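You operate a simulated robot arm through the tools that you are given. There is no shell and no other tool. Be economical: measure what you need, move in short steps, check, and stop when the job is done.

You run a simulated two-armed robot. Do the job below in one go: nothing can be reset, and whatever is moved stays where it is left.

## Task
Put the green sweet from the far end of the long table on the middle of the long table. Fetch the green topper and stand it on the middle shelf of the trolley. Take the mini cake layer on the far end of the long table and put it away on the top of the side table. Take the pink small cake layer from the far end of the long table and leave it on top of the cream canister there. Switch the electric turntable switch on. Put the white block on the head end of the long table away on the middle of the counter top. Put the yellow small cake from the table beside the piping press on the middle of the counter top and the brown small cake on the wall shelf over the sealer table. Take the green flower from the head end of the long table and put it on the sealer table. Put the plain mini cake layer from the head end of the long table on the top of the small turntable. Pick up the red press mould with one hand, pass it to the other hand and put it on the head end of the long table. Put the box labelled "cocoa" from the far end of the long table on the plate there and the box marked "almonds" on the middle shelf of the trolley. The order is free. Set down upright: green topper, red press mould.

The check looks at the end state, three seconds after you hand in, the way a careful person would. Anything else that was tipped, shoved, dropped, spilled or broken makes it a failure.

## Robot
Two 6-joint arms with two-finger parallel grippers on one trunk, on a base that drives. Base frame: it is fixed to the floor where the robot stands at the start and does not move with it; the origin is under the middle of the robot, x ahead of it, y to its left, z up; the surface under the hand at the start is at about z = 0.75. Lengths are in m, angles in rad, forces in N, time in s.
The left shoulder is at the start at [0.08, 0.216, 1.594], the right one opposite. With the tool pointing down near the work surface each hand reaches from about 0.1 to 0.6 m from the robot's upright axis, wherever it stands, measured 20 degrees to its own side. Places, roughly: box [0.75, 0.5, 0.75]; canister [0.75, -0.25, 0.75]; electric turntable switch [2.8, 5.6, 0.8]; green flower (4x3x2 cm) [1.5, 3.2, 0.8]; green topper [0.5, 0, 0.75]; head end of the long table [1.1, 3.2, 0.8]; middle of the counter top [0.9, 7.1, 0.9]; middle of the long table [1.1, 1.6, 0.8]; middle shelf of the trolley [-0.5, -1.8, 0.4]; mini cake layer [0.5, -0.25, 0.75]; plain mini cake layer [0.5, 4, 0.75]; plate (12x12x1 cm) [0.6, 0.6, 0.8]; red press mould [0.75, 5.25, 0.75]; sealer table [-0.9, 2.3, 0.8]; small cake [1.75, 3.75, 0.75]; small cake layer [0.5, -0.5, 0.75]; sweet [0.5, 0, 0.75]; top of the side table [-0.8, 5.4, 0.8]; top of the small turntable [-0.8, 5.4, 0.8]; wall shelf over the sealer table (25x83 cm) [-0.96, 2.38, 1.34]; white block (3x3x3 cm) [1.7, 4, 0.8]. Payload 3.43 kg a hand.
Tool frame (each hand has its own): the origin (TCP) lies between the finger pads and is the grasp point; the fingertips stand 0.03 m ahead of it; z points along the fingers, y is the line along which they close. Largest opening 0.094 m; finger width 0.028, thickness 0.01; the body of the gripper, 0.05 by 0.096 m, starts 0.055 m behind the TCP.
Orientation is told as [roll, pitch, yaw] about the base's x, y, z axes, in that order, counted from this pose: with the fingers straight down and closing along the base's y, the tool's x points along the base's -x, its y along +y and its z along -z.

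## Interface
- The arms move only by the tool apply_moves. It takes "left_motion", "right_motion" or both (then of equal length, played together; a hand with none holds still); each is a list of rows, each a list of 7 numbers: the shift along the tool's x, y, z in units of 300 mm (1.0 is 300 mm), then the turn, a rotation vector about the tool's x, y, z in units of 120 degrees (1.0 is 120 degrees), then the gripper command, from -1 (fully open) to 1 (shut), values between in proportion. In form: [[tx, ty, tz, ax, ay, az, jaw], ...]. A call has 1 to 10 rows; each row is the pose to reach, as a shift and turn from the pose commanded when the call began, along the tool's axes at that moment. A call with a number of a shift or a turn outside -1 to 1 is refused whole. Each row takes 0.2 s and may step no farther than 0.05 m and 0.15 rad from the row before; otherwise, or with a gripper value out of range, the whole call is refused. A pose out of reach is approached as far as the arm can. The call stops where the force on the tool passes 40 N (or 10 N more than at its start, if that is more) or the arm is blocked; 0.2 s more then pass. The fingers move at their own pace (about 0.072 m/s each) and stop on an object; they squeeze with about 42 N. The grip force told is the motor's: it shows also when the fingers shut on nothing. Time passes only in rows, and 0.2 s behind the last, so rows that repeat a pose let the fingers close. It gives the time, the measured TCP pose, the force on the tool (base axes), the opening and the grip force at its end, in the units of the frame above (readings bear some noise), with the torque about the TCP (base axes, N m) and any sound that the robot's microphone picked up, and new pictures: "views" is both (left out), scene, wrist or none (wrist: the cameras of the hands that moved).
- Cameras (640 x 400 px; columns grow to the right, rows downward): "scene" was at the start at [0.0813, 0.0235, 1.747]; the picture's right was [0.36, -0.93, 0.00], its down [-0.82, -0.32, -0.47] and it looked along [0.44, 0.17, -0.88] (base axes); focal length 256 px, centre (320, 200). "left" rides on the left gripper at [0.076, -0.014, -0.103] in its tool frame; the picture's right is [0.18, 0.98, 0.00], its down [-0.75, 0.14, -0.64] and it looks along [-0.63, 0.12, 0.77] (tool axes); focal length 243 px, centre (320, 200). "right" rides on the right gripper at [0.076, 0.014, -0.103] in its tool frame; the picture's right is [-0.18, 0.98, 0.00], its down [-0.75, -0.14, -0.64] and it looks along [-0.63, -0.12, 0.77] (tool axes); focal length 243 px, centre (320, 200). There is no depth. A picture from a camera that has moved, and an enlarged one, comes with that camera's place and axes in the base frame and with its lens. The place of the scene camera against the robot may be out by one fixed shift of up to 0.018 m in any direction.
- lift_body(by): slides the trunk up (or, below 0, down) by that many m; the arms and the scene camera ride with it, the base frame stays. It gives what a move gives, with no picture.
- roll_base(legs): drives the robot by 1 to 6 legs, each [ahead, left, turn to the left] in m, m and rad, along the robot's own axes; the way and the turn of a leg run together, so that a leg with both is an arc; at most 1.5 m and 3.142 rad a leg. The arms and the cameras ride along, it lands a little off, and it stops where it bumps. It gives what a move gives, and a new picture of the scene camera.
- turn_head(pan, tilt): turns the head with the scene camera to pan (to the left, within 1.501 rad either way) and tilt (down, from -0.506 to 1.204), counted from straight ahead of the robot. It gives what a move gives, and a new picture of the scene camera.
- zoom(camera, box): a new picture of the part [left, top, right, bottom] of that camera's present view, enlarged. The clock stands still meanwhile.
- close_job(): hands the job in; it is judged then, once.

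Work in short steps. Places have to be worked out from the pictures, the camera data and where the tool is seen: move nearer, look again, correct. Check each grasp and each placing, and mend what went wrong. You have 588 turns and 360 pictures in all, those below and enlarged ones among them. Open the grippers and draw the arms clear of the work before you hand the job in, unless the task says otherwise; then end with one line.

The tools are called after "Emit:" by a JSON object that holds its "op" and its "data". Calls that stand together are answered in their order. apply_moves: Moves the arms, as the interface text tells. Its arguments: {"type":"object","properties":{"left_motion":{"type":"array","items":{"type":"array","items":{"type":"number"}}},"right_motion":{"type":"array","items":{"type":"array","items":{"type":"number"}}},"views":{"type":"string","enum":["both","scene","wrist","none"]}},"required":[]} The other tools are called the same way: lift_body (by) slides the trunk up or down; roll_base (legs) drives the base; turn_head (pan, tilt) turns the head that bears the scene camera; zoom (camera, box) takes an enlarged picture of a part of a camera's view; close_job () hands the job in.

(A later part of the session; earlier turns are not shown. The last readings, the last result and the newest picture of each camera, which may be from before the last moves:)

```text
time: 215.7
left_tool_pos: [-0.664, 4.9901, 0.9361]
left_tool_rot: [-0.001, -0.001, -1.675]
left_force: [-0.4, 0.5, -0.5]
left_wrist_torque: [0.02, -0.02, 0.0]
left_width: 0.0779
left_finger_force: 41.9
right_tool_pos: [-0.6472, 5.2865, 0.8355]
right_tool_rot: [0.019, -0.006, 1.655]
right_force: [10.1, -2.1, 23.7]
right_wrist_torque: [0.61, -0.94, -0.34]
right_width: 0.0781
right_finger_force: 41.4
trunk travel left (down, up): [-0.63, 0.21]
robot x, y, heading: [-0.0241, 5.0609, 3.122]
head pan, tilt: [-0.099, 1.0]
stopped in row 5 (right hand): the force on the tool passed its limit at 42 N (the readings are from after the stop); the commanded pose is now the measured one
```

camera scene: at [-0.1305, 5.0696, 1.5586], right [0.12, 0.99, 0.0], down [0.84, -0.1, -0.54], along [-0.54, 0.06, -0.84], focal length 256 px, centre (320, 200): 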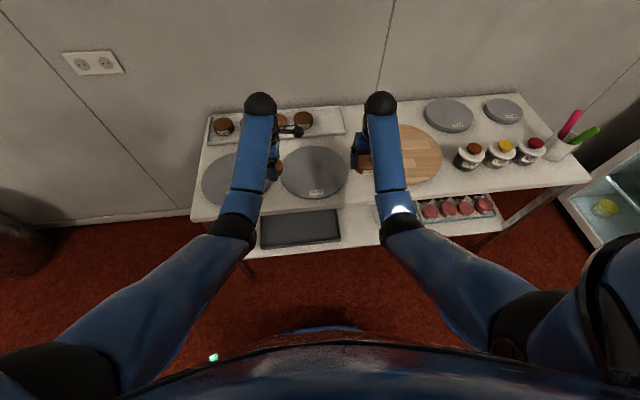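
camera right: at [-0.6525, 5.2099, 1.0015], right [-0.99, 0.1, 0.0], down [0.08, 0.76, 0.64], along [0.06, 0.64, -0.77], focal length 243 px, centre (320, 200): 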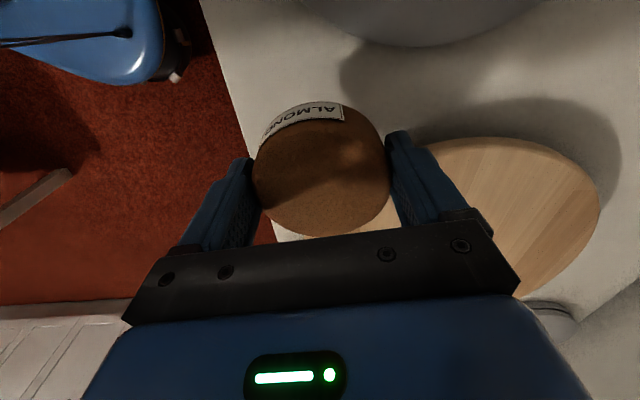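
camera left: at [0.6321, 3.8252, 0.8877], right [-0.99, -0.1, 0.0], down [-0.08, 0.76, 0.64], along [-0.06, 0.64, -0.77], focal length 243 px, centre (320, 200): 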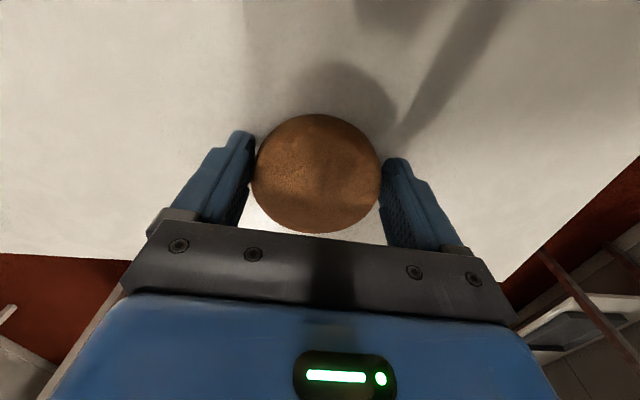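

Bottom is now at z≈0.80 = table height, the contact point lies within the layer: it's on the table. Ease up 1 mm, open, rise.

Emit:
{"op": "apply_moves", "data": {"right_motion": [[0, 0, -0.004, 0, 0, 0, 1], [0, 0, -0.004, 0, 0, 0, 0.2], [0, 0, -0.004, 0, 0, 0, -0.85], [0, 0, -0.004, 0, 0, 0, -0.85], [0, 0, -0.1, 0, 0, 0, -0.85], [0, 0, -0.2, 0, 0, 0, -0.85], [0, 0, -0.35, 0, 0, 0, -0.85]], "views": "wrist"}}

```text
time: 217.3
left_tool_pos: [-0.6652, 4.9894, 0.9347]
left_tool_rot: [-0.001, -0.003, -1.673]
left_force: [0.2, -0.3, 0.2]
left_wrist_torque: [0.01, 0.04, -0.01]
left_width: 0.0777
left_finger_force: 42.3
right_tool_pos: [-0.65, 5.2869, 0.9322]
right_tool_rot: [0.017, -0.002, 1.655]
right_force: [-0.6, -0.1, 0.6]
right_wrist_torque: [-0.01, -0.01, -0.02]
right_width: 0.0865
right_finger_force: 0.1
right hand out of reach, approached as far as the arm can: row 7
trunk travel left (down, up): [-0.63, 0.21]
robot x, y, heading: [-0.0254, 5.0617, 3.121]
head pan, tilt: [-0.099, 1.0]
camera right: at [-0.6567, 5.2103, 1.0351], right [-0.99, 0.1, 0.02], down [0.09, 0.76, 0.64], along [0.05, 0.64, -0.77], focal length 243 px, centre (320, 200)
```

right: 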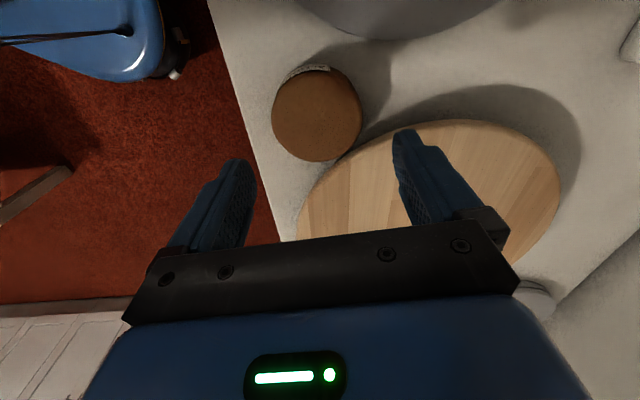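

Zoom to check the layer's seat beside the turntable.

Emit:
{"op": "zoom", "data": {"camera": "right", "box": [230, 30, 430, 230]}}

Emit:
{"op": "zoom", "data": {"camera": "scene", "box": [270, 80, 510, 240]}}

```text
2.00 times, centred on (330, 130) of right
camera zoom: at [-0.6567, 5.2103, 1.0351], right [-0.99, 0.1, 0.02], down [0.09, 0.76, 0.64], along [0.05, 0.64, -0.77], focal length 485 px, centre (300, 340)
```

zoom: 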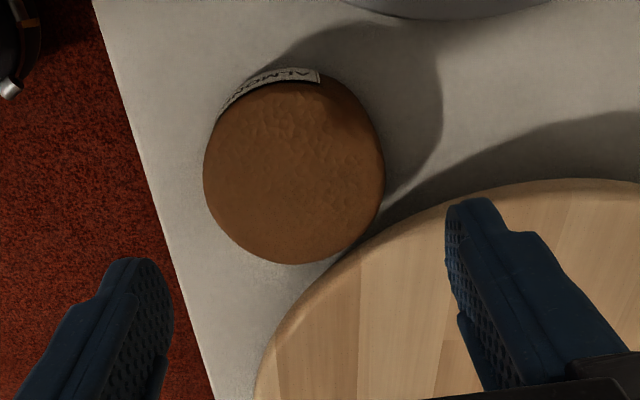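

```text
2.50 times, centred on (390, 160) of scene
camera zoom: at [-0.1311, 5.0708, 1.5587], right [0.12, 0.99, 0.0], down [0.84, -0.1, -0.54], along [-0.54, 0.06, -0.84], focal length 640 px, centre (145, 300)
```

zoom: 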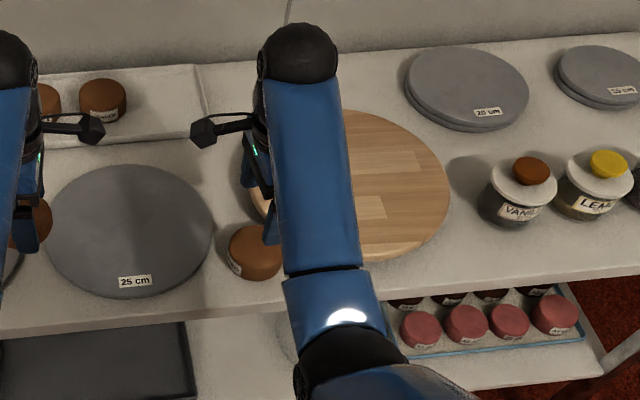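

The almond layer stands on the side table. Raise the trunk and slide right/ahead to bring the left hand with the plain layer to the turntable.

Emit:
{"op": "lift_body", "data": {"by": 0.2}}

Emit:
{"op": "roll_base", "data": {"legs": [[0.1, -0.48, 0]]}}

Emit:
{"op": "apply_moves", "data": {"right_motion": [[0, 0, -0.1, 0, 0, 0, -0.85], [0, 0, -0.2, 0, 0, 0, -0.85], [0, 0, -0.3, 0, 0, 0, -0.85], [0, 0, -0.35, 0, 0, 0, -0.85]], "views": "scene"}}

```text
time: 219.5
left_tool_pos: [-0.6667, 4.9893, 1.1342]
left_tool_rot: [0.0, -0.002, -1.675]
left_force: [0.6, 0.1, 0.0]
left_wrist_torque: [0.01, 0.0, 0.0]
left_width: 0.0777
left_finger_force: 42.0
right_tool_pos: [-0.6515, 5.2885, 1.1314]
right_tool_rot: [0.015, -0.004, 1.655]
right_force: [-0.5, -0.4, 0.7]
right_wrist_torque: [0.02, 0.0, 0.01]
right_width: 0.0868
right_finger_force: 0.1
trunk travel left (down, up): [-0.83, 0.01]
robot x, y, heading: [-0.0221, 5.065, 3.125]
head pan, tilt: [-0.099, 1.0]
```

```text
time: 222.3
left_tool_pos: [-0.7584, 5.4586, 1.1364]
left_tool_rot: [0.001, -0.001, -1.669]
left_force: [0.9, -0.1, 0.3]
left_wrist_torque: [0.03, 0.02, 0.03]
left_width: 0.0777
left_finger_force: 41.7
right_tool_pos: [-0.7431, 5.7582, 1.1324]
right_tool_rot: [0.015, -0.007, 1.661]
right_force: [0.3, 1.3, 0.4]
right_wrist_torque: [-0.01, 0.01, -0.01]
right_width: 0.0869
right_finger_force: 0.1
trunk travel left (down, up): [-0.83, 0.01]
robot x, y, heading: [-0.1156, 5.5363, 3.128]
head pan, tilt: [-0.099, 1.0]
camera scene: at [-0.2228, 5.5424, 1.7587], right [0.11, 0.99, 0.0], down [0.84, -0.1, -0.54], along [-0.54, 0.06, -0.84], focal length 256 px, centre (320, 200)
```

scene: 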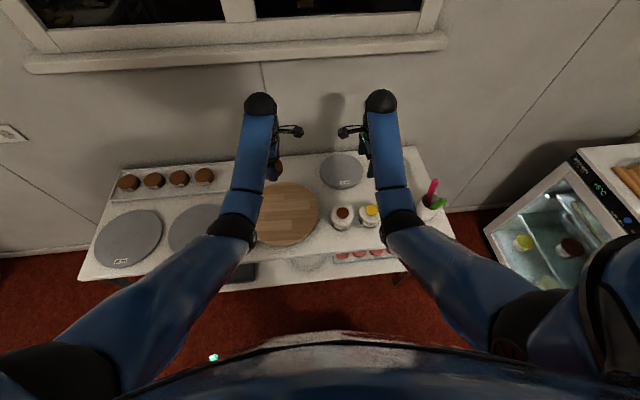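

```text
time: 223.3
left_tool_pos: [-0.7582, 5.4629, 1.1344]
left_tool_rot: [0.002, -0.004, -1.668]
left_force: [0.4, 0.1, 0.1]
left_wrist_torque: [0.01, 0.0, 0.03]
left_width: 0.078
left_finger_force: 41.8
right_tool_pos: [-0.7943, 5.7607, 1.1905]
right_tool_rot: [0.016, -0.002, 1.66]
right_force: [0.5, 0.2, -0.3]
right_wrist_torque: [-0.04, 0.02, 0.0]
right_width: 0.0868
right_finger_force: 0.0
right hand out of reach, approached as far as the arm can: row 1, 2, 3, 4
trunk travel left (down, up): [-0.83, 0.01]
robot x, y, heading: [-0.1137, 5.5382, 3.128]
head pan, tilt: [-0.099, 1.0]
camera scene: at [-0.2236, 5.5464, 1.7586], right [0.11, 0.99, 0.0], down [0.84, -0.1, -0.54], along [-0.54, 0.06, -0.84], focal length 256 px, centre (320, 200)
```

scene: 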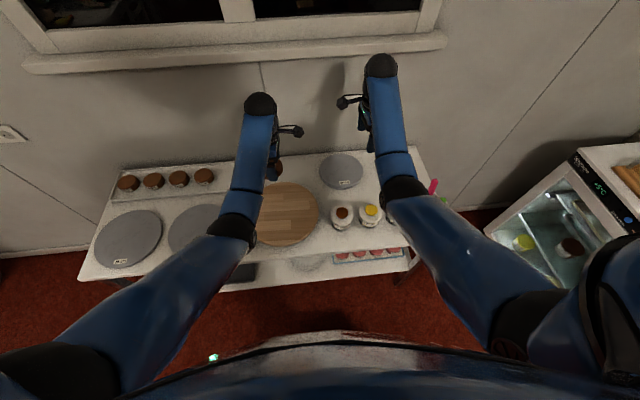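

Left hand is right above the turntable centre. Lower the trunk 0.15 and then the hand, stopping on contact.

Emit:
{"op": "lift_body", "data": {"by": -0.15}}

Emit:
{"op": "apply_moves", "data": {"left_motion": [[0, 0, 0.12, 0, 0, 0, 1], [0, 0, 0.24, 0, 0, 0, 1], [0, 0, 0.3, 0, 0, 0, 1], [0, 0, 0.33, 0, 0, 0, 1]], "views": "wrist"}}

```text
time: 225.1
left_tool_pos: [-0.758, 5.4603, 0.9841]
left_tool_rot: [-0.001, -0.003, -1.666]
left_force: [-0.7, 0.8, -0.2]
left_wrist_torque: [0.0, 0.01, -0.03]
left_width: 0.078
left_finger_force: 41.9
right_tool_pos: [-0.7947, 5.7608, 1.0405]
right_tool_rot: [0.016, -0.004, 1.66]
right_force: [0.6, 0.9, -0.5]
right_wrist_torque: [-0.01, 0.02, -0.02]
right_width: 0.087
right_finger_force: 0.1
trunk travel left (down, up): [-0.68, 0.16]
robot x, y, heading: [-0.1121, 5.5339, 3.126]
head pan, tilt: [-0.099, 1.0]
```

```text
time: 226.1
left_tool_pos: [-0.7585, 5.461, 0.887]
left_tool_rot: [0.0, -0.005, -1.669]
left_force: [-0.3, 0.2, -0.1]
left_wrist_torque: [-0.01, 0.02, 0.02]
left_width: 0.0778
left_finger_force: 42.2
right_tool_pos: [-0.7941, 5.761, 1.0408]
right_tool_rot: [0.016, -0.002, 1.66]
right_force: [0.4, -1.2, 0.3]
right_wrist_torque: [0.0, -0.04, -0.04]
right_width: 0.0869
right_finger_force: 0.0
trunk travel left (down, up): [-0.68, 0.16]
robot x, y, heading: [-0.1152, 5.5373, 3.127]
head pan, tilt: [-0.099, 1.0]
camera left: at [-0.766, 5.5384, 0.9883], right [1.0, 0.09, 0.0], down [0.07, -0.76, 0.64], along [0.06, -0.64, -0.76], focal length 243 px, centre (320, 200)
```

left: 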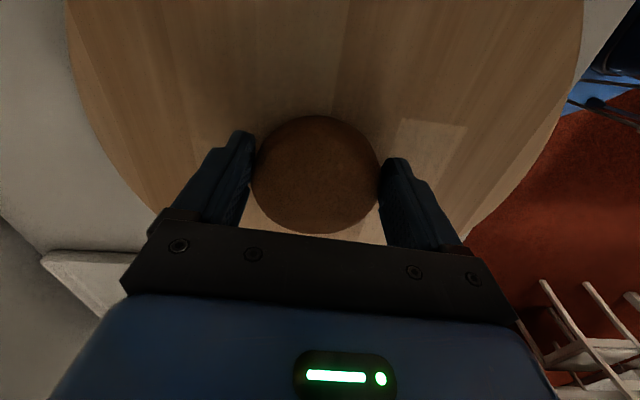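

Over the wood; lower in fine steps.

Emit:
{"op": "apply_moves", "data": {"left_motion": [[0, 0, 0.02, 0, 0, 0, 1], [0, 0, 0.04, 0, 0, 0, 1], [0, 0, 0.055, 0, 0, 0, 1], [0, 0, 0.067, 0, 0, 0, 1], [0, 0, 0.079, 0, 0, 0, 1], [0, 0, 0.09, 0, 0, 0, 1]], "views": "none"}}

```text
time: 227.2
left_tool_pos: [-0.7618, 5.4629, 0.8734]
left_tool_rot: [-0.015, -0.001, -1.668]
left_force: [11.7, -0.6, 24.8]
left_wrist_torque: [-0.35, -0.46, 0.12]
left_width: 0.0776
left_finger_force: 42.3
right_tool_pos: [-0.7923, 5.7601, 1.042]
right_tool_rot: [0.019, -0.004, 1.66]
right_force: [-0.1, -0.4, -0.3]
right_wrist_torque: [-0.01, 0.0, -0.02]
right_width: 0.0869
right_finger_force: 0.0
trunk travel left (down, up): [-0.68, 0.16]
robot x, y, heading: [-0.1156, 5.536, 3.125]
head pan, tilt: [-0.099, 1.0]
stopped in row 5 (left hand): the force on the tool passed its limit at 53 N (the readings are from after the stop); the commanded pose is now the measured one
```

On the turntable (top ≈0.838). Ease up, open, rise.

Emit:
{"op": "apply_moves", "data": {"left_motion": [[0, 0, -0.008, 0, 0, 0, 1], [0, 0, -0.008, 0, 0, 0, 0.2], [0, 0, -0.008, 0, 0, 0, -1], [0, 0, -0.008, 0, 0, 0, -1], [0, 0, -0.1, 0, 0, 0, -1], [0, 0, -0.2, 0, 0, 0, -1], [0, 0, -0.35, 0, 0, 0, -1]], "views": "wrist"}}

```text
time: 228.8
left_tool_pos: [-0.7591, 5.4619, 0.9765]
left_tool_rot: [-0.01, -0.003, -1.668]
left_force: [0.0, 0.5, -0.3]
left_wrist_torque: [0.03, -0.01, -0.04]
left_width: 0.0939
left_finger_force: 0.1
right_tool_pos: [-0.7949, 5.76, 1.0405]
right_tool_rot: [0.017, -0.003, 1.66]
right_force: [0.5, 0.6, 0.1]
right_wrist_torque: [0.0, -0.02, 0.01]
right_width: 0.087
right_finger_force: 0.1
trunk travel left (down, up): [-0.68, 0.16]
robot x, y, heading: [-0.1121, 5.5366, 3.129]
head pan, tilt: [-0.099, 1.0]
camera left: at [-0.7655, 5.5375, 1.0782], right [1.0, 0.09, -0.01], down [0.07, -0.76, 0.64], along [0.05, -0.64, -0.77], focal length 243 px, centre (320, 200)
```

left: 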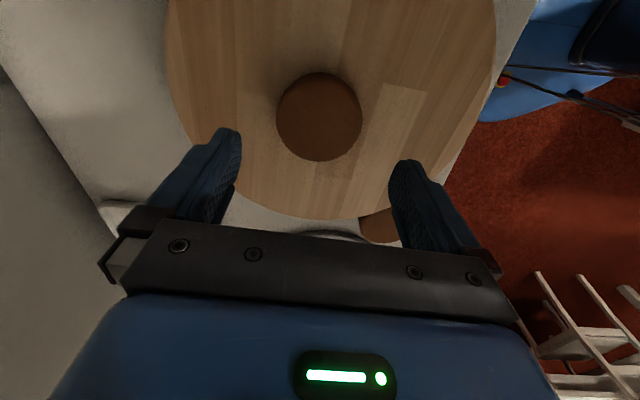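

Plain layer is on the turntable; next the red press mould. Raise the trunk, back away, turn to face +y and go to the wooden table's near side.

Emit:
{"op": "lift_body", "data": {"by": 0.15}}

Emit:
{"op": "roll_base", "data": {"legs": [[-0.25, 0, 0], [0, 0, -1.555], [-0.85, 0, 0], [0, -0.5, 0]]}}

Emit:
{"op": "turn_head", "data": {"pan": -0.1, "tilt": 0.95}}

```text
time: 230.5
left_tool_pos: [-0.7584, 5.4612, 1.1252]
left_tool_rot: [-0.01, -0.002, -1.668]
left_force: [-0.1, -0.9, -1.0]
left_wrist_torque: [0.01, -0.02, 0.02]
left_width: 0.0941
left_finger_force: 0.2
right_tool_pos: [-0.7948, 5.7603, 1.1905]
right_tool_rot: [0.018, -0.004, 1.661]
right_force: [0.2, 0.5, -0.6]
right_wrist_torque: [0.02, -0.01, 0.0]
right_width: 0.0869
right_finger_force: 0.0
trunk travel left (down, up): [-0.83, 0.01]
robot x, y, heading: [-0.1169, 5.5342, 3.124]
head pan, tilt: [-0.099, 1.0]
```

```text
time: 242.9
left_tool_pos: [0.5369, 5.3184, 1.1249]
left_tool_rot: [-0.01, 0.0, 3.084]
left_force: [0.5, -0.3, 0.3]
left_wrist_torque: [0.01, -0.01, 0.01]
left_width: 0.0939
left_finger_force: 0.0
right_tool_pos: [0.8347, 5.3637, 1.1908]
right_tool_rot: [0.017, -0.005, 0.128]
right_force: [-0.3, -0.2, -0.2]
right_wrist_torque: [0.01, -0.01, 0.01]
right_width: 0.0869
right_finger_force: 0.1
trunk travel left (down, up): [-0.83, 0.01]
robot x, y, heading: [0.6405, 4.6715, 1.594]
head pan, tilt: [-0.099, 1.0]
camera scene: at [0.6327, 4.7763, 1.7587], right [1.0, -0.08, 0.0], down [-0.06, -0.84, -0.54], along [0.04, 0.54, -0.84], focal length 256 px, centre (320, 200)
```

scene: 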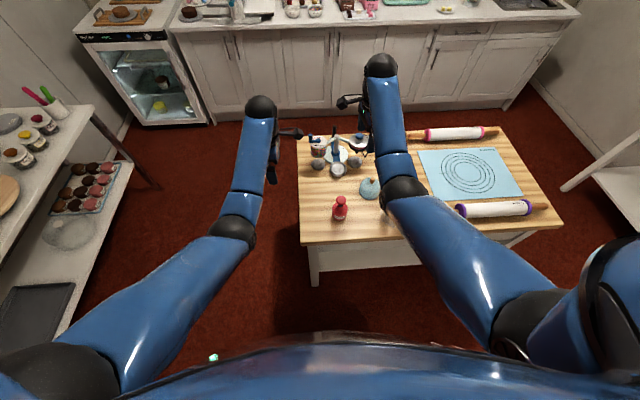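

```text
time: 243.5
left_tool_pos: [0.5388, 5.3189, 1.1263]
left_tool_rot: [-0.012, -0.003, 3.084]
left_force: [0.0, -0.7, 0.8]
left_wrist_torque: [-0.01, -0.02, 0.01]
left_width: 0.0941
left_finger_force: 0.2
right_tool_pos: [0.8348, 5.3649, 1.1905]
right_tool_rot: [0.018, -0.004, 0.127]
right_force: [-0.2, 0.6, 0.1]
right_wrist_torque: [-0.01, -0.04, -0.02]
right_width: 0.0869
right_finger_force: 0.0
trunk travel left (down, up): [-0.83, 0.01]
robot x, y, heading: [0.6412, 4.6799, 1.593]
head pan, tilt: [-0.099, 0.949]
camera scene: at [0.6345, 4.7794, 1.7623], right [1.0, -0.08, 0.0], down [-0.06, -0.81, -0.58], along [0.04, 0.58, -0.81], focal length 256 px, centre (320, 200)
```

scene: 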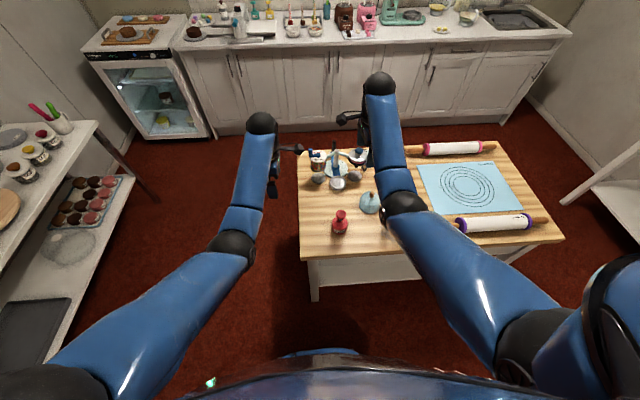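

Zoom on the red mould to see its shape.

Emit:
{"op": "zoom", "data": {"camera": "scene", "box": [300, 180, 400, 260]}}

Emit:
{"op": "zoom", "data": {"camera": "right", "box": [0, 0, 640, 400]}}

```text
5.00 times, centred on (350, 220) of scene
camera zoom: at [0.6345, 4.7794, 1.7623], right [1.0, -0.08, 0.0], down [-0.06, -0.81, -0.58], along [0.04, 0.58, -0.81], focal length 1279 px, centre (170, 100)
```

zoom: 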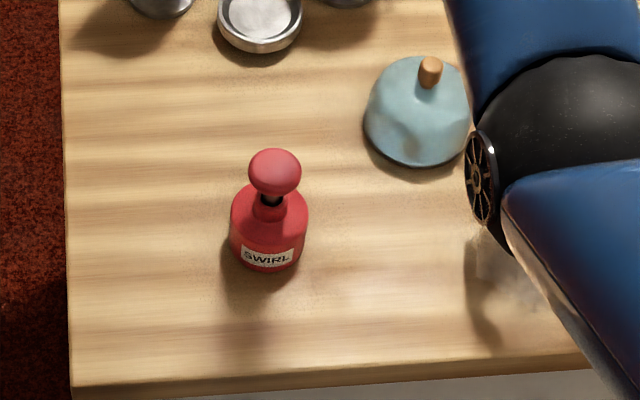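

```text
1.00 times, centred on (320, 200) of right (not enlarged: the box is as wide or as high as the picture)
camera zoom: at [0.7562, 5.3677, 1.2941], right [0.06, 1.0, 0.02], down [0.76, -0.05, 0.64], along [0.64, -0.02, -0.77], focal length 243 px, centre (320, 200)
```

zoom: 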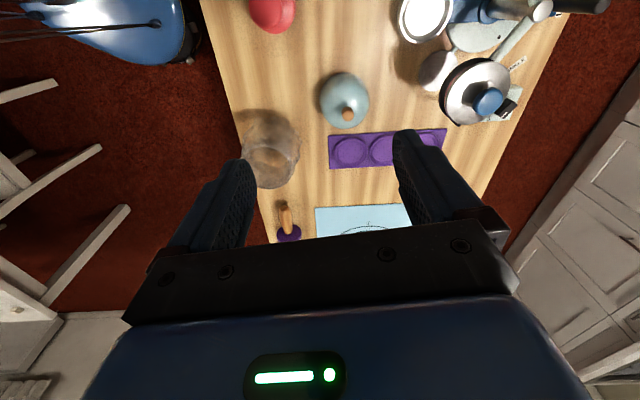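

The mould is a plunger: ~6.5 cm base, ~4 cm knob on top, near (0.755,5.31). Plan: left hand grips the base tilted from the left, right takes the knob from above. Reposition the base a little right/ahead.

Emit:
{"op": "roll_base", "data": {"legs": [[0.08, -0.16, -0.02]]}}

Emit:
{"op": "lift_body", "data": {"by": -0.12}}

Emit:
{"op": "zoom", "data": {"camera": "left", "box": [0, 0, 640, 400]}}

Emit:
{"op": "zoom", "data": {"camera": "right", "box": [0, 0, 640, 400]}}

```text
time: 245.0
left_tool_pos: [0.7002, 5.4013, 1.127]
left_tool_rot: [-0.012, 0.0, 3.066]
left_force: [-0.5, 0.3, 0.0]
left_wrist_torque: [0.01, -0.04, 0.01]
left_width: 0.0939
left_finger_force: 0.0
right_tool_pos: [0.9969, 5.4413, 1.191]
right_tool_rot: [0.02, -0.007, 0.112]
right_force: [-0.6, -0.3, 0.4]
right_wrist_torque: [0.02, 0.01, -0.03]
right_width: 0.0869
right_finger_force: 0.1
trunk travel left (down, up): [-0.83, 0.01]
robot x, y, heading: [0.7924, 4.7593, 1.576]
head pan, tilt: [-0.099, 0.949]
camera scene: at [0.7862, 4.8593, 1.7625], right [1.0, -0.09, 0.0], down [-0.07, -0.81, -0.58], along [0.06, 0.58, -0.81], focal length 256 px, centre (320, 200)
```

scene: 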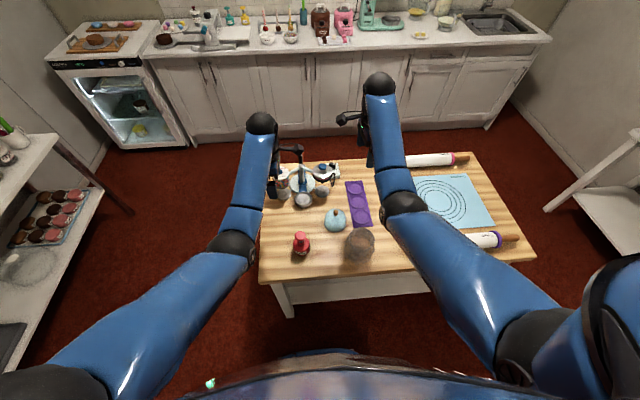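

```text
time: 246.5
left_tool_pos: [0.7032, 5.403, 1.0059]
left_tool_rot: [-0.009, -0.002, 3.067]
left_force: [0.0, -1.0, 0.5]
left_wrist_torque: [0.02, -0.01, 0.01]
left_width: 0.0939
left_finger_force: 0.0
right_tool_pos: [1.001, 5.4439, 1.0713]
right_tool_rot: [0.018, -0.004, 0.112]
right_force: [0.4, 0.2, -0.4]
right_wrist_torque: [-0.01, 0.0, 0.0]
right_width: 0.0871
right_finger_force: 0.1
trunk travel left (down, up): [-0.71, 0.13]
robot x, y, heading: [0.7964, 4.7608, 1.579]
head pan, tilt: [-0.099, 0.949]
```

```text
1.00 times, centred on (320, 200) of left (not enlarged: the box is as wide or as high as the picture)
camera zoom: at [0.7793, 5.4088, 1.1081], right [0.11, -0.99, -0.01], down [-0.76, -0.09, 0.64], along [-0.64, -0.06, -0.77], focal length 243 px, centre (320, 200)
```

zoom: 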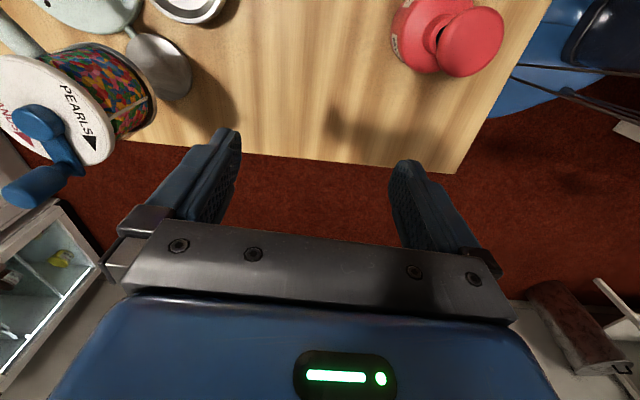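

```text
1.00 times, centred on (320, 200) of right (not enlarged: the box is as wide or as high as the picture)
camera zoom: at [0.9222, 5.448, 1.174], right [0.07, 1.0, 0.02], down [0.76, -0.07, 0.64], along [0.64, -0.03, -0.77], focal length 243 px, centre (320, 200)
```

zoom: 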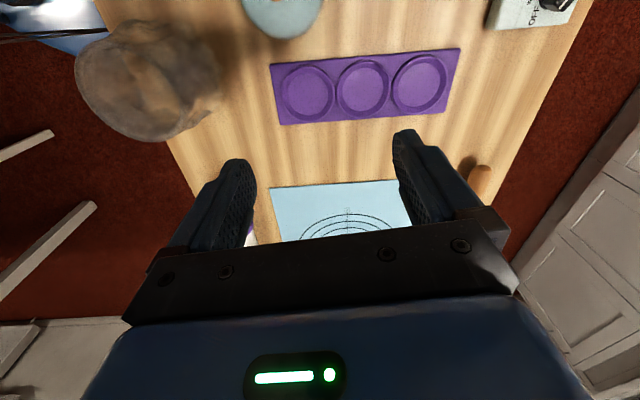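

Mould: axis at ≈(0.764,5.305), table z≈0.795, knob centre z≈0.907. I move the left hand left of it and tilt it 55° (pointing down-right).

Emit:
{"op": "apply_moves", "data": {"left_motion": [[-0.1, 0.115, 0, 0, 0, 0, -1], [-0.2, 0.23, 0, 0, 0, 0, -1], [-0.31, 0.35, 0, 0, 0, 0, -1], [-0.31, 0.35, 0, 0, 0.065, 0, -1], [-0.31, 0.35, 0, 0, 0.13, 0, -1], [-0.31, 0.35, 0, 0, 0.195, 0, -1], [-0.31, 0.35, 0, 0, 0.26, 0, -1], [-0.31, 0.35, 0, 0, 0.325, 0, -1], [-0.31, 0.35, 0, 0, 0.39, 0, -1], [-0.31, 0.35, 0, 0, 0.458, 0, -1]], "views": "both"}}

```text
time: 248.7
left_tool_pos: [0.606, 5.3092, 1.0011]
left_tool_rot: [-0.02, 0.961, 3.052]
left_force: [-0.4, -0.4, 0.1]
left_wrist_torque: [0.02, 0.02, -0.01]
left_width: 0.0939
left_finger_force: 0.0
left hand out of reach, approached as far as the arm can: row 1, 2, 3, 4, 5, 6, 7, 8, 9, 10
right_tool_pos: [1.0007, 5.4427, 1.0713]
right_tool_rot: [0.017, -0.004, 0.112]
right_force: [0.9, -0.1, 0.3]
right_wrist_torque: [0.0, -0.01, -0.02]
right_width: 0.0871
right_finger_force: 0.1
trunk travel left (down, up): [-0.71, 0.13]
robot x, y, heading: [0.7949, 4.7596, 1.578]
head pan, tilt: [-0.099, 0.949]
camera scene: at [0.7904, 4.8617, 1.6423], right [1.0, -0.09, 0.0], down [-0.07, -0.81, -0.58], along [0.05, 0.58, -0.81], focal length 256 px, centre (320, 200)
camera left: at [0.5662, 5.3235, 1.1224], right [0.03, -0.99, 0.14], down [-0.97, -0.07, -0.25], along [0.26, -0.13, -0.96], focal length 243 px, centre (320, 200)
```

scene: 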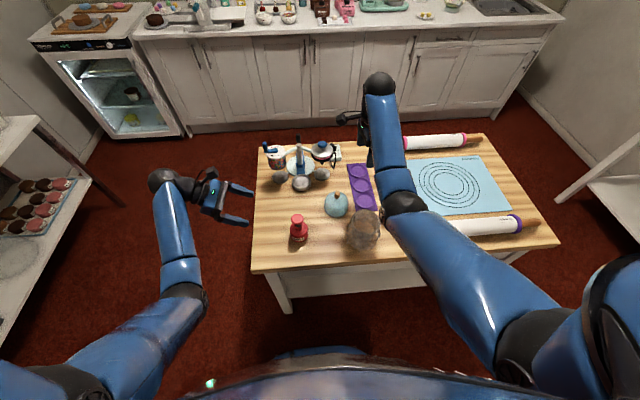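
left: 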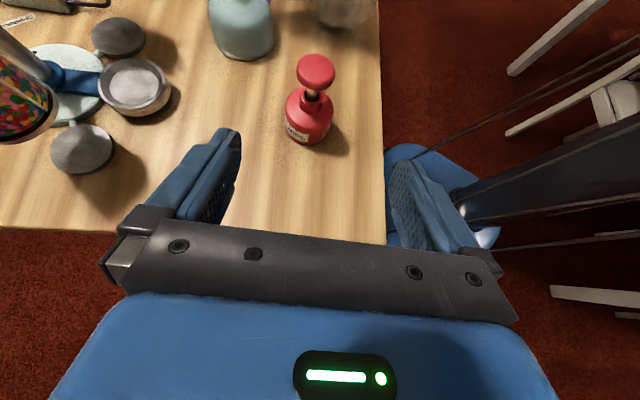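

Tilted view confirms base centre (0.767,5.303). Move to the pre-approach pose 10 cm behind along the finger direction.

Emit:
{"op": "apply_moves", "data": {"left_motion": [[-0.05, -0.01, 0.13, 0, 0, 0, -1], [-0.1, -0.02, 0.26, 0, 0, 0, -1], [-0.154, -0.031, 0.39, 0, 0, 0, -1], [-0.154, -0.031, 0.39, 0, 0, 0, -1]], "views": "wrist"}}

```text
time: 249.7
left_tool_pos: [0.6774, 5.314, 0.8952]
left_tool_rot: [-0.016, 0.956, 3.055]
left_force: [0.6, 0.0, -1.0]
left_wrist_torque: [0.01, 0.03, -0.01]
left_width: 0.0941
left_finger_force: 0.1
right_tool_pos: [1.0003, 5.4432, 1.0705]
right_tool_rot: [0.017, -0.001, 0.112]
right_force: [-0.3, 0.2, 0.9]
right_wrist_torque: [-0.02, -0.01, 0.05]
right_width: 0.087
right_finger_force: 0.0
trunk travel left (down, up): [-0.71, 0.13]
robot x, y, heading: [0.795, 4.7621, 1.579]
head pan, tilt: [-0.099, 0.949]
camera left: at [0.6372, 5.3288, 1.0169], right [0.03, -0.99, 0.14], down [-0.97, -0.07, -0.25], along [0.25, -0.13, -0.96], focal length 243 px, centre (320, 200)
```

left: 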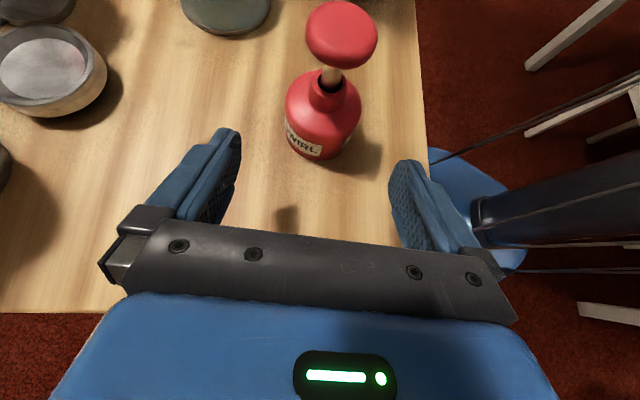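

Aligned. Advance 10 cm along the fingers and close.

Emit:
{"op": "apply_moves", "data": {"left_motion": [[0, 0, 0.12, 0, 0, 0, -1], [0, 0.005, 0.23, 0, 0, 0, -1], [0, 0.01, 0.32, 0, 0, 0, -1], [0, 0.01, 0.32, 0, 0, 0, -1]], "views": "wrist"}}

```text
time: 250.7
left_tool_pos: [0.7532, 5.3045, 0.8411]
left_tool_rot: [-0.017, 0.959, 3.053]
left_force: [0.1, -0.4, 0.6]
left_wrist_torque: [0.0, 0.01, -0.01]
left_width: 0.0938
left_finger_force: 0.0
right_tool_pos: [0.9998, 5.444, 1.0704]
right_tool_rot: [0.017, -0.004, 0.111]
right_force: [-0.7, 0.0, -0.6]
right_wrist_torque: [0.01, 0.05, 0.02]
right_width: 0.0868
right_finger_force: 0.0
trunk travel left (down, up): [-0.71, 0.13]
robot x, y, heading: [0.7922, 4.7582, 1.578]
head pan, tilt: [-0.099, 0.949]
camera left: at [0.7142, 5.3193, 0.9629], right [0.03, -0.99, 0.14], down [-0.97, -0.07, -0.25], along [0.25, -0.13, -0.96], focal length 243 px, centre (320, 200)
```

left: 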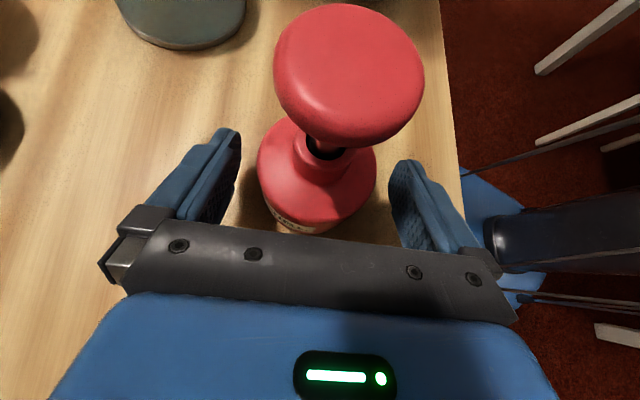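

Body is between the fingers. Close.

Emit:
{"op": "apply_moves", "data": {"left_motion": [[0, 0, 0, 0, 0, 0, 1], [0, 0, 0, 0, 0, 0, 1], [0, 0, 0, 0, 0, 0, 1]], "views": "wrist"}}

```text
time: 251.5
left_tool_pos: [0.7544, 5.3041, 0.8417]
left_tool_rot: [-0.018, 0.958, 3.052]
left_force: [1.0, 0.5, 0.6]
left_wrist_torque: [-0.05, -0.07, 0.07]
left_width: 0.066
left_finger_force: 41.5
right_tool_pos: [1.001, 5.444, 1.0709]
right_tool_rot: [0.017, -0.004, 0.11]
right_force: [0.7, 0.3, -0.4]
right_wrist_torque: [0.03, 0.01, -0.01]
right_width: 0.0869
right_finger_force: 0.1
trunk travel left (down, up): [-0.71, 0.13]
robot x, y, heading: [0.7946, 4.7561, 1.578]
head pan, tilt: [-0.099, 0.949]
camera left: at [0.7142, 5.3195, 0.9633], right [0.03, -0.99, 0.14], down [-0.97, -0.07, -0.25], along [0.25, -0.13, -0.96], focal length 243 px, centre (320, 200)
```

left: 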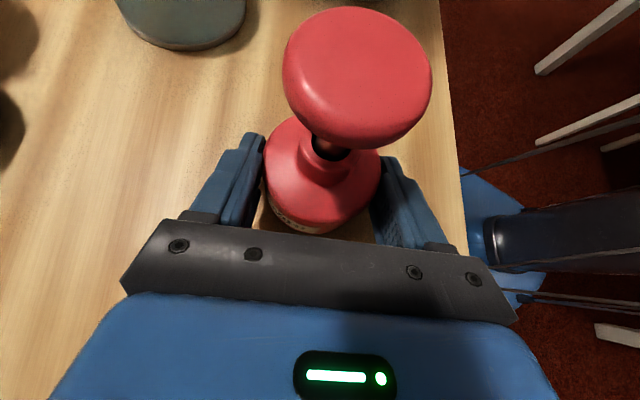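

Gripped at 0.066. Lift the mould 15 cm and tilt the right hand 30° (pointing down-left) for taking the knob.

Emit:
{"op": "apply_moves", "data": {"left_motion": [[0.1, 0, -0.07, 0, 0, 0, 1], [0.2, 0, -0.14, 0, 0, 0, 1], [0.3, 0, -0.21, 0, 0, 0, 1], [0.41, 0, -0.287, 0, 0, 0, 1], [0.41, 0, -0.287, 0, 0, 0, 1]], "right_motion": [[0, 0, -0.08, 0, 0.06, 0, -0.85], [0, 0, -0.16, 0, 0.12, 0, -0.85], [0, 0, -0.24, 0, 0.18, 0, -0.85], [0, 0, -0.3, 0, 0.25, 0, -0.5], [0, 0, -0.3, 0, 0.25, 0, -0.3]], "views": "both"}}

```text
time: 252.7
left_tool_pos: [0.7539, 5.3059, 0.9914]
left_tool_rot: [-0.018, 0.956, 3.054]
left_force: [1.3, 0.2, -1.2]
left_wrist_torque: [-0.02, 0.02, -0.01]
left_width: 0.066
left_finger_force: 42.0
right_tool_pos: [1.0, 5.4734, 1.1496]
right_tool_rot: [0.021, 0.523, 0.121]
right_force: [-0.2, 0.3, 0.7]
right_wrist_torque: [-0.02, 0.0, 0.02]
right_width: 0.061
right_finger_force: 0.0
right hand out of reach, approached as far as the arm can: row 1, 2, 3, 4, 5
trunk travel left (down, up): [-0.71, 0.13]
robot x, y, heading: [0.7949, 4.7578, 1.576]
head pan, tilt: [-0.099, 0.949]
camera scene: at [0.7913, 4.862, 1.6423], right [1.0, -0.09, 0.0], down [-0.07, -0.81, -0.58], along [0.05, 0.58, -0.81], focal length 256 px, centre (320, 200)
camera right: at [0.9824, 5.484, 1.2772], right [0.05, 1.0, -0.08], down [0.98, -0.03, 0.18], along [0.17, -0.08, -0.98], focal length 243 px, centre (320, 200)
camera left: at [0.7136, 5.3201, 1.1131], right [0.03, -0.99, 0.14], down [-0.97, -0.07, -0.25], along [0.25, -0.13, -0.96], focal length 243 px, centre (320, 200)
```

scene: 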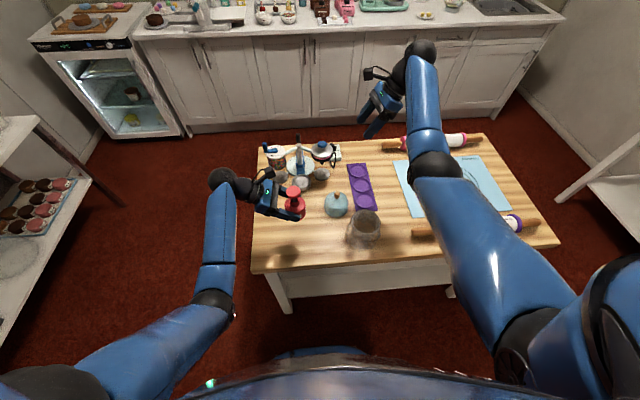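
right: 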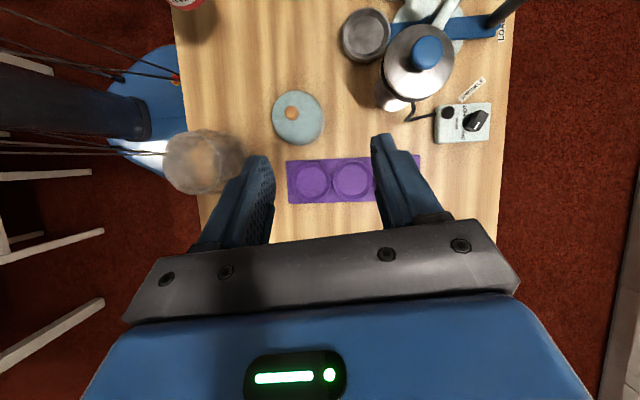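
left: 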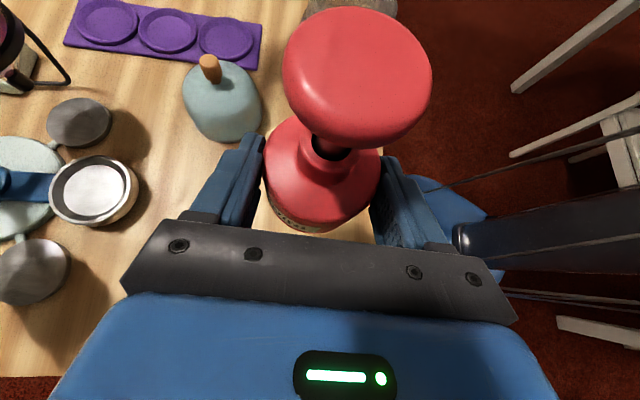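

Knob now ≈(0.766,5.303,1.056). Bring the right hand to its pre-approach pose.

Emit:
{"op": "apply_moves", "data": {"right_motion": [[0.095, -0.078, 0.06, 0, 0, 0, -0.6], [0.19, -0.156, 0.12, 0, 0, 0, -0.6], [0.285, -0.234, 0.18, 0, 0, 0, -0.6], [0.38, -0.312, 0.24, 0, 0, 0, -0.6], [0.475, -0.39, 0.3, 0, 0, 0, -0.6], [0.573, -0.469, 0.357, 0, 0, 0, -0.6], [0.573, -0.469, 0.357, 0, 0, 0, -0.6]], "views": "both"}}

```text
time: 254.3
left_tool_pos: [0.7541, 5.3054, 0.9915]
left_tool_rot: [-0.015, 0.957, 3.053]
left_force: [0.9, -0.2, -6.0]
left_wrist_torque: [0.0, 0.1, 0.03]
left_width: 0.0657
left_finger_force: 41.8
right_tool_pos: [0.7822, 5.3515, 1.0848]
right_tool_rot: [0.021, 0.522, 0.122]
right_force: [0.4, 0.7, 2.6]
right_wrist_torque: [-0.13, 0.01, 0.01]
right_width: 0.0749
right_finger_force: 0.0
right hand out of reach, approached as far as the arm can: row 1, 2, 3, 4, 5, 6, 7
trunk travel left (down, up): [-0.71, 0.13]
robot x, y, heading: [0.7931, 4.7608, 1.578]
head pan, tilt: [-0.099, 0.949]
camera scene: at [0.7916, 4.8624, 1.6422], right [1.0, -0.09, 0.0], down [-0.08, -0.81, -0.58], along [0.05, 0.58, -0.81], focal length 256 px, centre (320, 200)
camera right: at [0.7645, 5.3621, 1.213], right [0.05, 1.0, -0.07], down [0.98, -0.04, 0.18], along [0.17, -0.08, -0.98], focal length 243 px, centre (320, 200)
```

scene: 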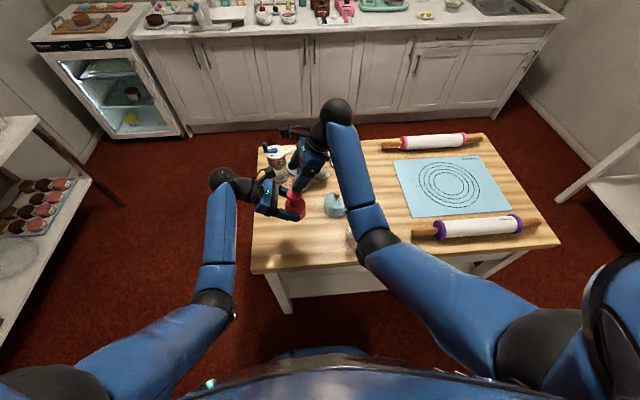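
right: 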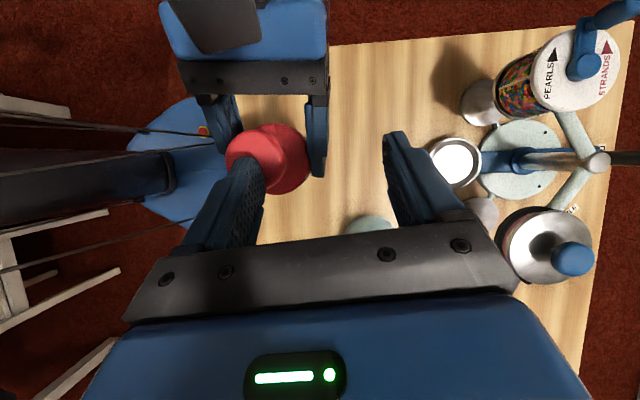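

The right arm is limited (too folded) and its finger touches the knob. Back it off, then raise the trunk so both arms can work lower relative to the shoulders.

Emit:
{"op": "apply_moves", "data": {"right_motion": [[0, 0.05, -0.12, 0, 0, 0, -0.6], [0, 0.1, -0.24, 0, 0, 0, -0.6], [-0.1, 0.12, -0.3, 0, 0, 0, -0.6]], "views": "none"}}

Emit:
{"op": "lift_body", "data": {"by": 0.13}}

```text
time: 255.1
left_tool_pos: [0.7535, 5.3062, 0.9909]
left_tool_rot: [-0.019, 0.957, 3.052]
left_force: [0.0, -0.4, -0.8]
left_wrist_torque: [0.0, 0.06, 0.01]
left_width: 0.0657
left_finger_force: 41.4
right_tool_pos: [0.8363, 5.4223, 1.127]
right_tool_rot: [0.02, 0.52, 0.121]
right_force: [0.5, -0.7, -0.8]
right_wrist_torque: [-0.01, 0.06, -0.01]
right_width: 0.0752
right_finger_force: 0.0
right hand out of reach, approached as far as the arm can: row 1, 2, 3
trunk travel left (down, up): [-0.71, 0.13]
robot x, y, heading: [0.794, 4.7581, 1.577]
head pan, tilt: [-0.099, 0.949]
```

```text
time: 256.7
left_tool_pos: [0.7542, 5.3055, 1.1211]
left_tool_rot: [-0.018, 0.957, 3.053]
left_force: [-0.2, 1.0, -1.9]
left_wrist_torque: [-0.01, 0.02, 0.0]
left_width: 0.0657
left_finger_force: 41.8
right_tool_pos: [0.8356, 5.4225, 1.2563]
right_tool_rot: [0.021, 0.518, 0.121]
right_force: [0.7, 0.9, -0.3]
right_wrist_torque: [0.02, 0.02, 0.05]
right_width: 0.0749
right_finger_force: 0.0
trunk travel left (down, up): [-0.84, 0.0]
robot x, y, heading: [0.7933, 4.7589, 1.573]
head pan, tilt: [-0.099, 0.949]
```

Lower/advance the left hand with the mould and set the right hand to its new pre-approach.

Emit:
{"op": "apply_moves", "data": {"left_motion": [[-0.073, -0.083, 0.042, 0, 0, 0, 1], [-0.146, -0.166, 0.084, 0, 0, 0, 1], [-0.22, -0.25, 0.126, 0, 0, 0, 1], [-0.29, -0.332, 0.167, 0, 0, 0, 1], [-0.29, -0.332, 0.167, 0, 0, 0, 1]], "right_motion": [[0, 0, 0, 0, 0, 0, -0.6], [0, 0, 0, 0, 0, 0, -0.6], [-0.02, -0.01, 0.09, 0, 0, 0, -0.6], [-0.05, -0.025, 0.18, 0, 0, 0, -0.6], [-0.076, -0.037, 0.275, 0, 0, 0, -0.6]], "views": "wrist"}}

```text
time: 257.9
left_tool_pos: [0.7523, 5.4061, 1.0253]
left_tool_rot: [-0.02, 0.958, 3.051]
left_force: [0.0, 0.2, -2.0]
left_wrist_torque: [0.0, 0.0, 0.0]
left_width: 0.0655
left_finger_force: 42.3
left hand out of reach, approached as far as the arm can: row 4, 5
right_tool_pos: [0.8143, 5.41, 1.1737]
right_tool_rot: [0.022, 0.522, 0.122]
right_force: [-0.9, 0.2, 0.7]
right_wrist_torque: [0.01, -0.01, 0.03]
right_width: 0.0752
right_finger_force: 0.1
trunk travel left (down, up): [-0.84, 0.0]
robot x, y, heading: [0.7899, 4.7563, 1.581]
head pan, tilt: [-0.099, 0.949]
camera right: at [0.7988, 5.4209, 1.3017], right [0.05, 1.0, -0.07], down [0.98, -0.04, 0.18], along [0.18, -0.08, -0.98], focal length 243 px, centre (320, 200)
camera left: at [0.7125, 5.4199, 1.1471], right [0.03, -0.99, 0.14], down [-0.97, -0.07, -0.25], along [0.25, -0.13, -0.96], focal length 243 px, centre (320, 200)
```

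right: 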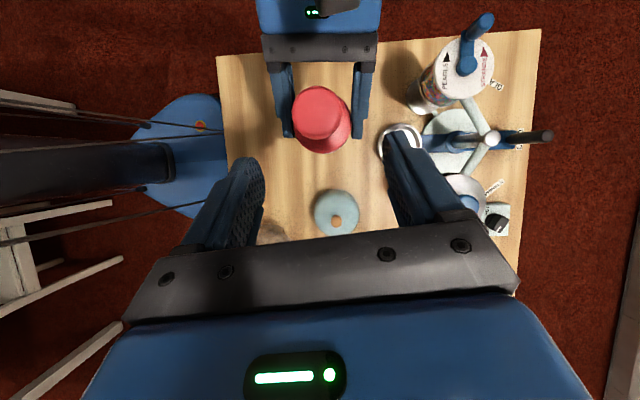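
left: 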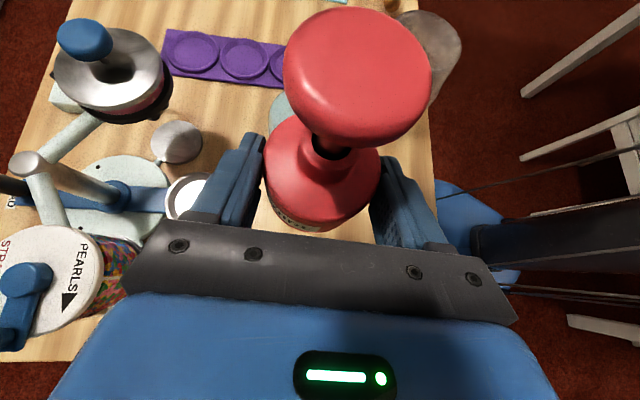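

Aligned: knob at (0.764,5.406,1.09). Advance the right hand along its fingers onto the knob.

Emit:
{"op": "apply_moves", "data": {"right_motion": [[0.003, 0.002, 0.1, 0, 0, 0, -0.6], [0.005, 0.004, 0.2, 0, 0, 0, -0.6], [0.007, 0.006, 0.308, 0, 0, 0, -0.6], [0.007, 0.006, 0.308, 0, 0, 0, -0.6]], "views": "both"}}

```text
time: 258.9
left_tool_pos: [0.7519, 5.4048, 1.026]
left_tool_rot: [-0.018, 0.956, 3.053]
left_force: [0.5, -0.5, -1.7]
left_wrist_torque: [-0.06, 0.03, 0.02]
left_width: 0.0657
left_finger_force: 42.1
right_tool_pos: [0.7669, 5.4035, 1.0939]
right_tool_rot: [0.021, 0.519, 0.122]
right_force: [-0.2, -1.3, 0.1]
right_wrist_torque: [0.0, 0.01, 0.0]
right_width: 0.0752
right_finger_force: 0.0
trunk travel left (down, up): [-0.84, 0.0]
robot x, y, heading: [0.7908, 4.7568, 1.577]
head pan, tilt: [-0.099, 0.949]
camera scene: at [0.7912, 4.8619, 1.7723], right [1.0, -0.09, 0.0], down [-0.07, -0.81, -0.58], along [0.05, 0.58, -0.81], focal length 256 px, centre (320, 200)
camera right: at [0.7503, 5.4153, 1.2232], right [0.05, 1.0, -0.07], down [0.98, -0.04, 0.18], along [0.18, -0.08, -0.98], focal length 243 px, centre (320, 200)
```

scene: 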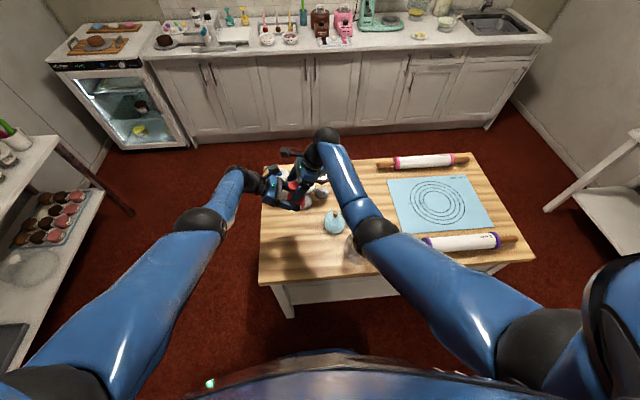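
right: 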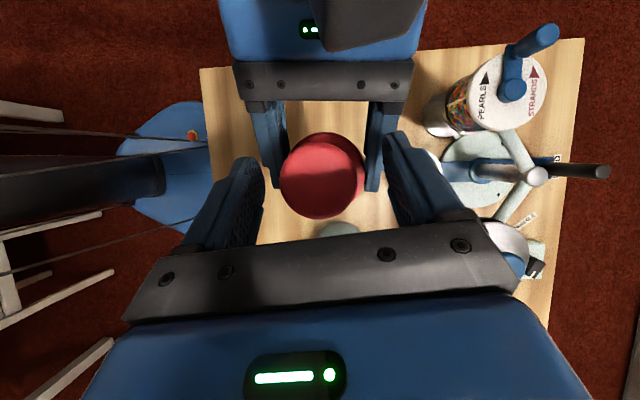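

Knob centred between the right fingers. Close right, then check.

Emit:
{"op": "apply_moves", "data": {"right_motion": [[0, 0, 0, 0, 0, 0, 0.3], [0, 0, 0, 0, 0, 0, 1], [0, 0, 0, 0, 0, 0, 1], [0, 0, 0, 0, 0, 0, 1]], "views": "wrist"}}

```text
time: 259.9
left_tool_pos: [0.7515, 5.4045, 1.0261]
left_tool_rot: [-0.019, 0.956, 3.052]
left_force: [1.7, 6.2, -3.3]
left_wrist_torque: [-0.01, 0.06, 0.12]
left_width: 0.0655
left_finger_force: 41.9
right_tool_pos: [0.7673, 5.4036, 1.0944]
right_tool_rot: [0.019, 0.521, 0.122]
right_force: [-1.5, -7.0, 2.2]
right_wrist_torque: [-0.42, 0.1, 0.04]
right_width: 0.0408
right_finger_force: 41.9
trunk travel left (down, up): [-0.84, 0.0]
robot x, y, heading: [0.7925, 4.7563, 1.578]
head pan, tilt: [-0.099, 0.949]
camera right: at [0.7504, 5.4154, 1.223], right [0.05, 1.0, -0.08], down [0.98, -0.03, 0.18], along [0.18, -0.08, -0.98], focal length 243 px, centre (320, 200)
```

right: 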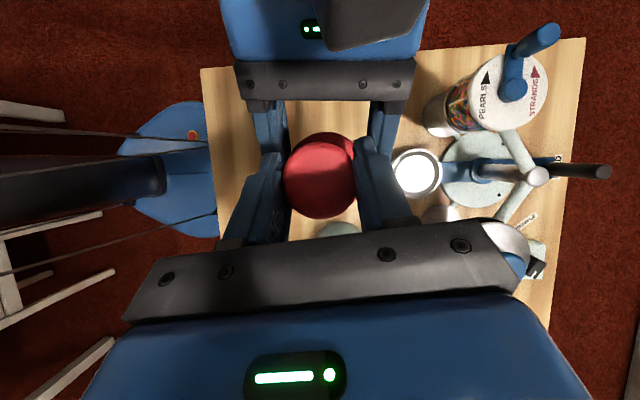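

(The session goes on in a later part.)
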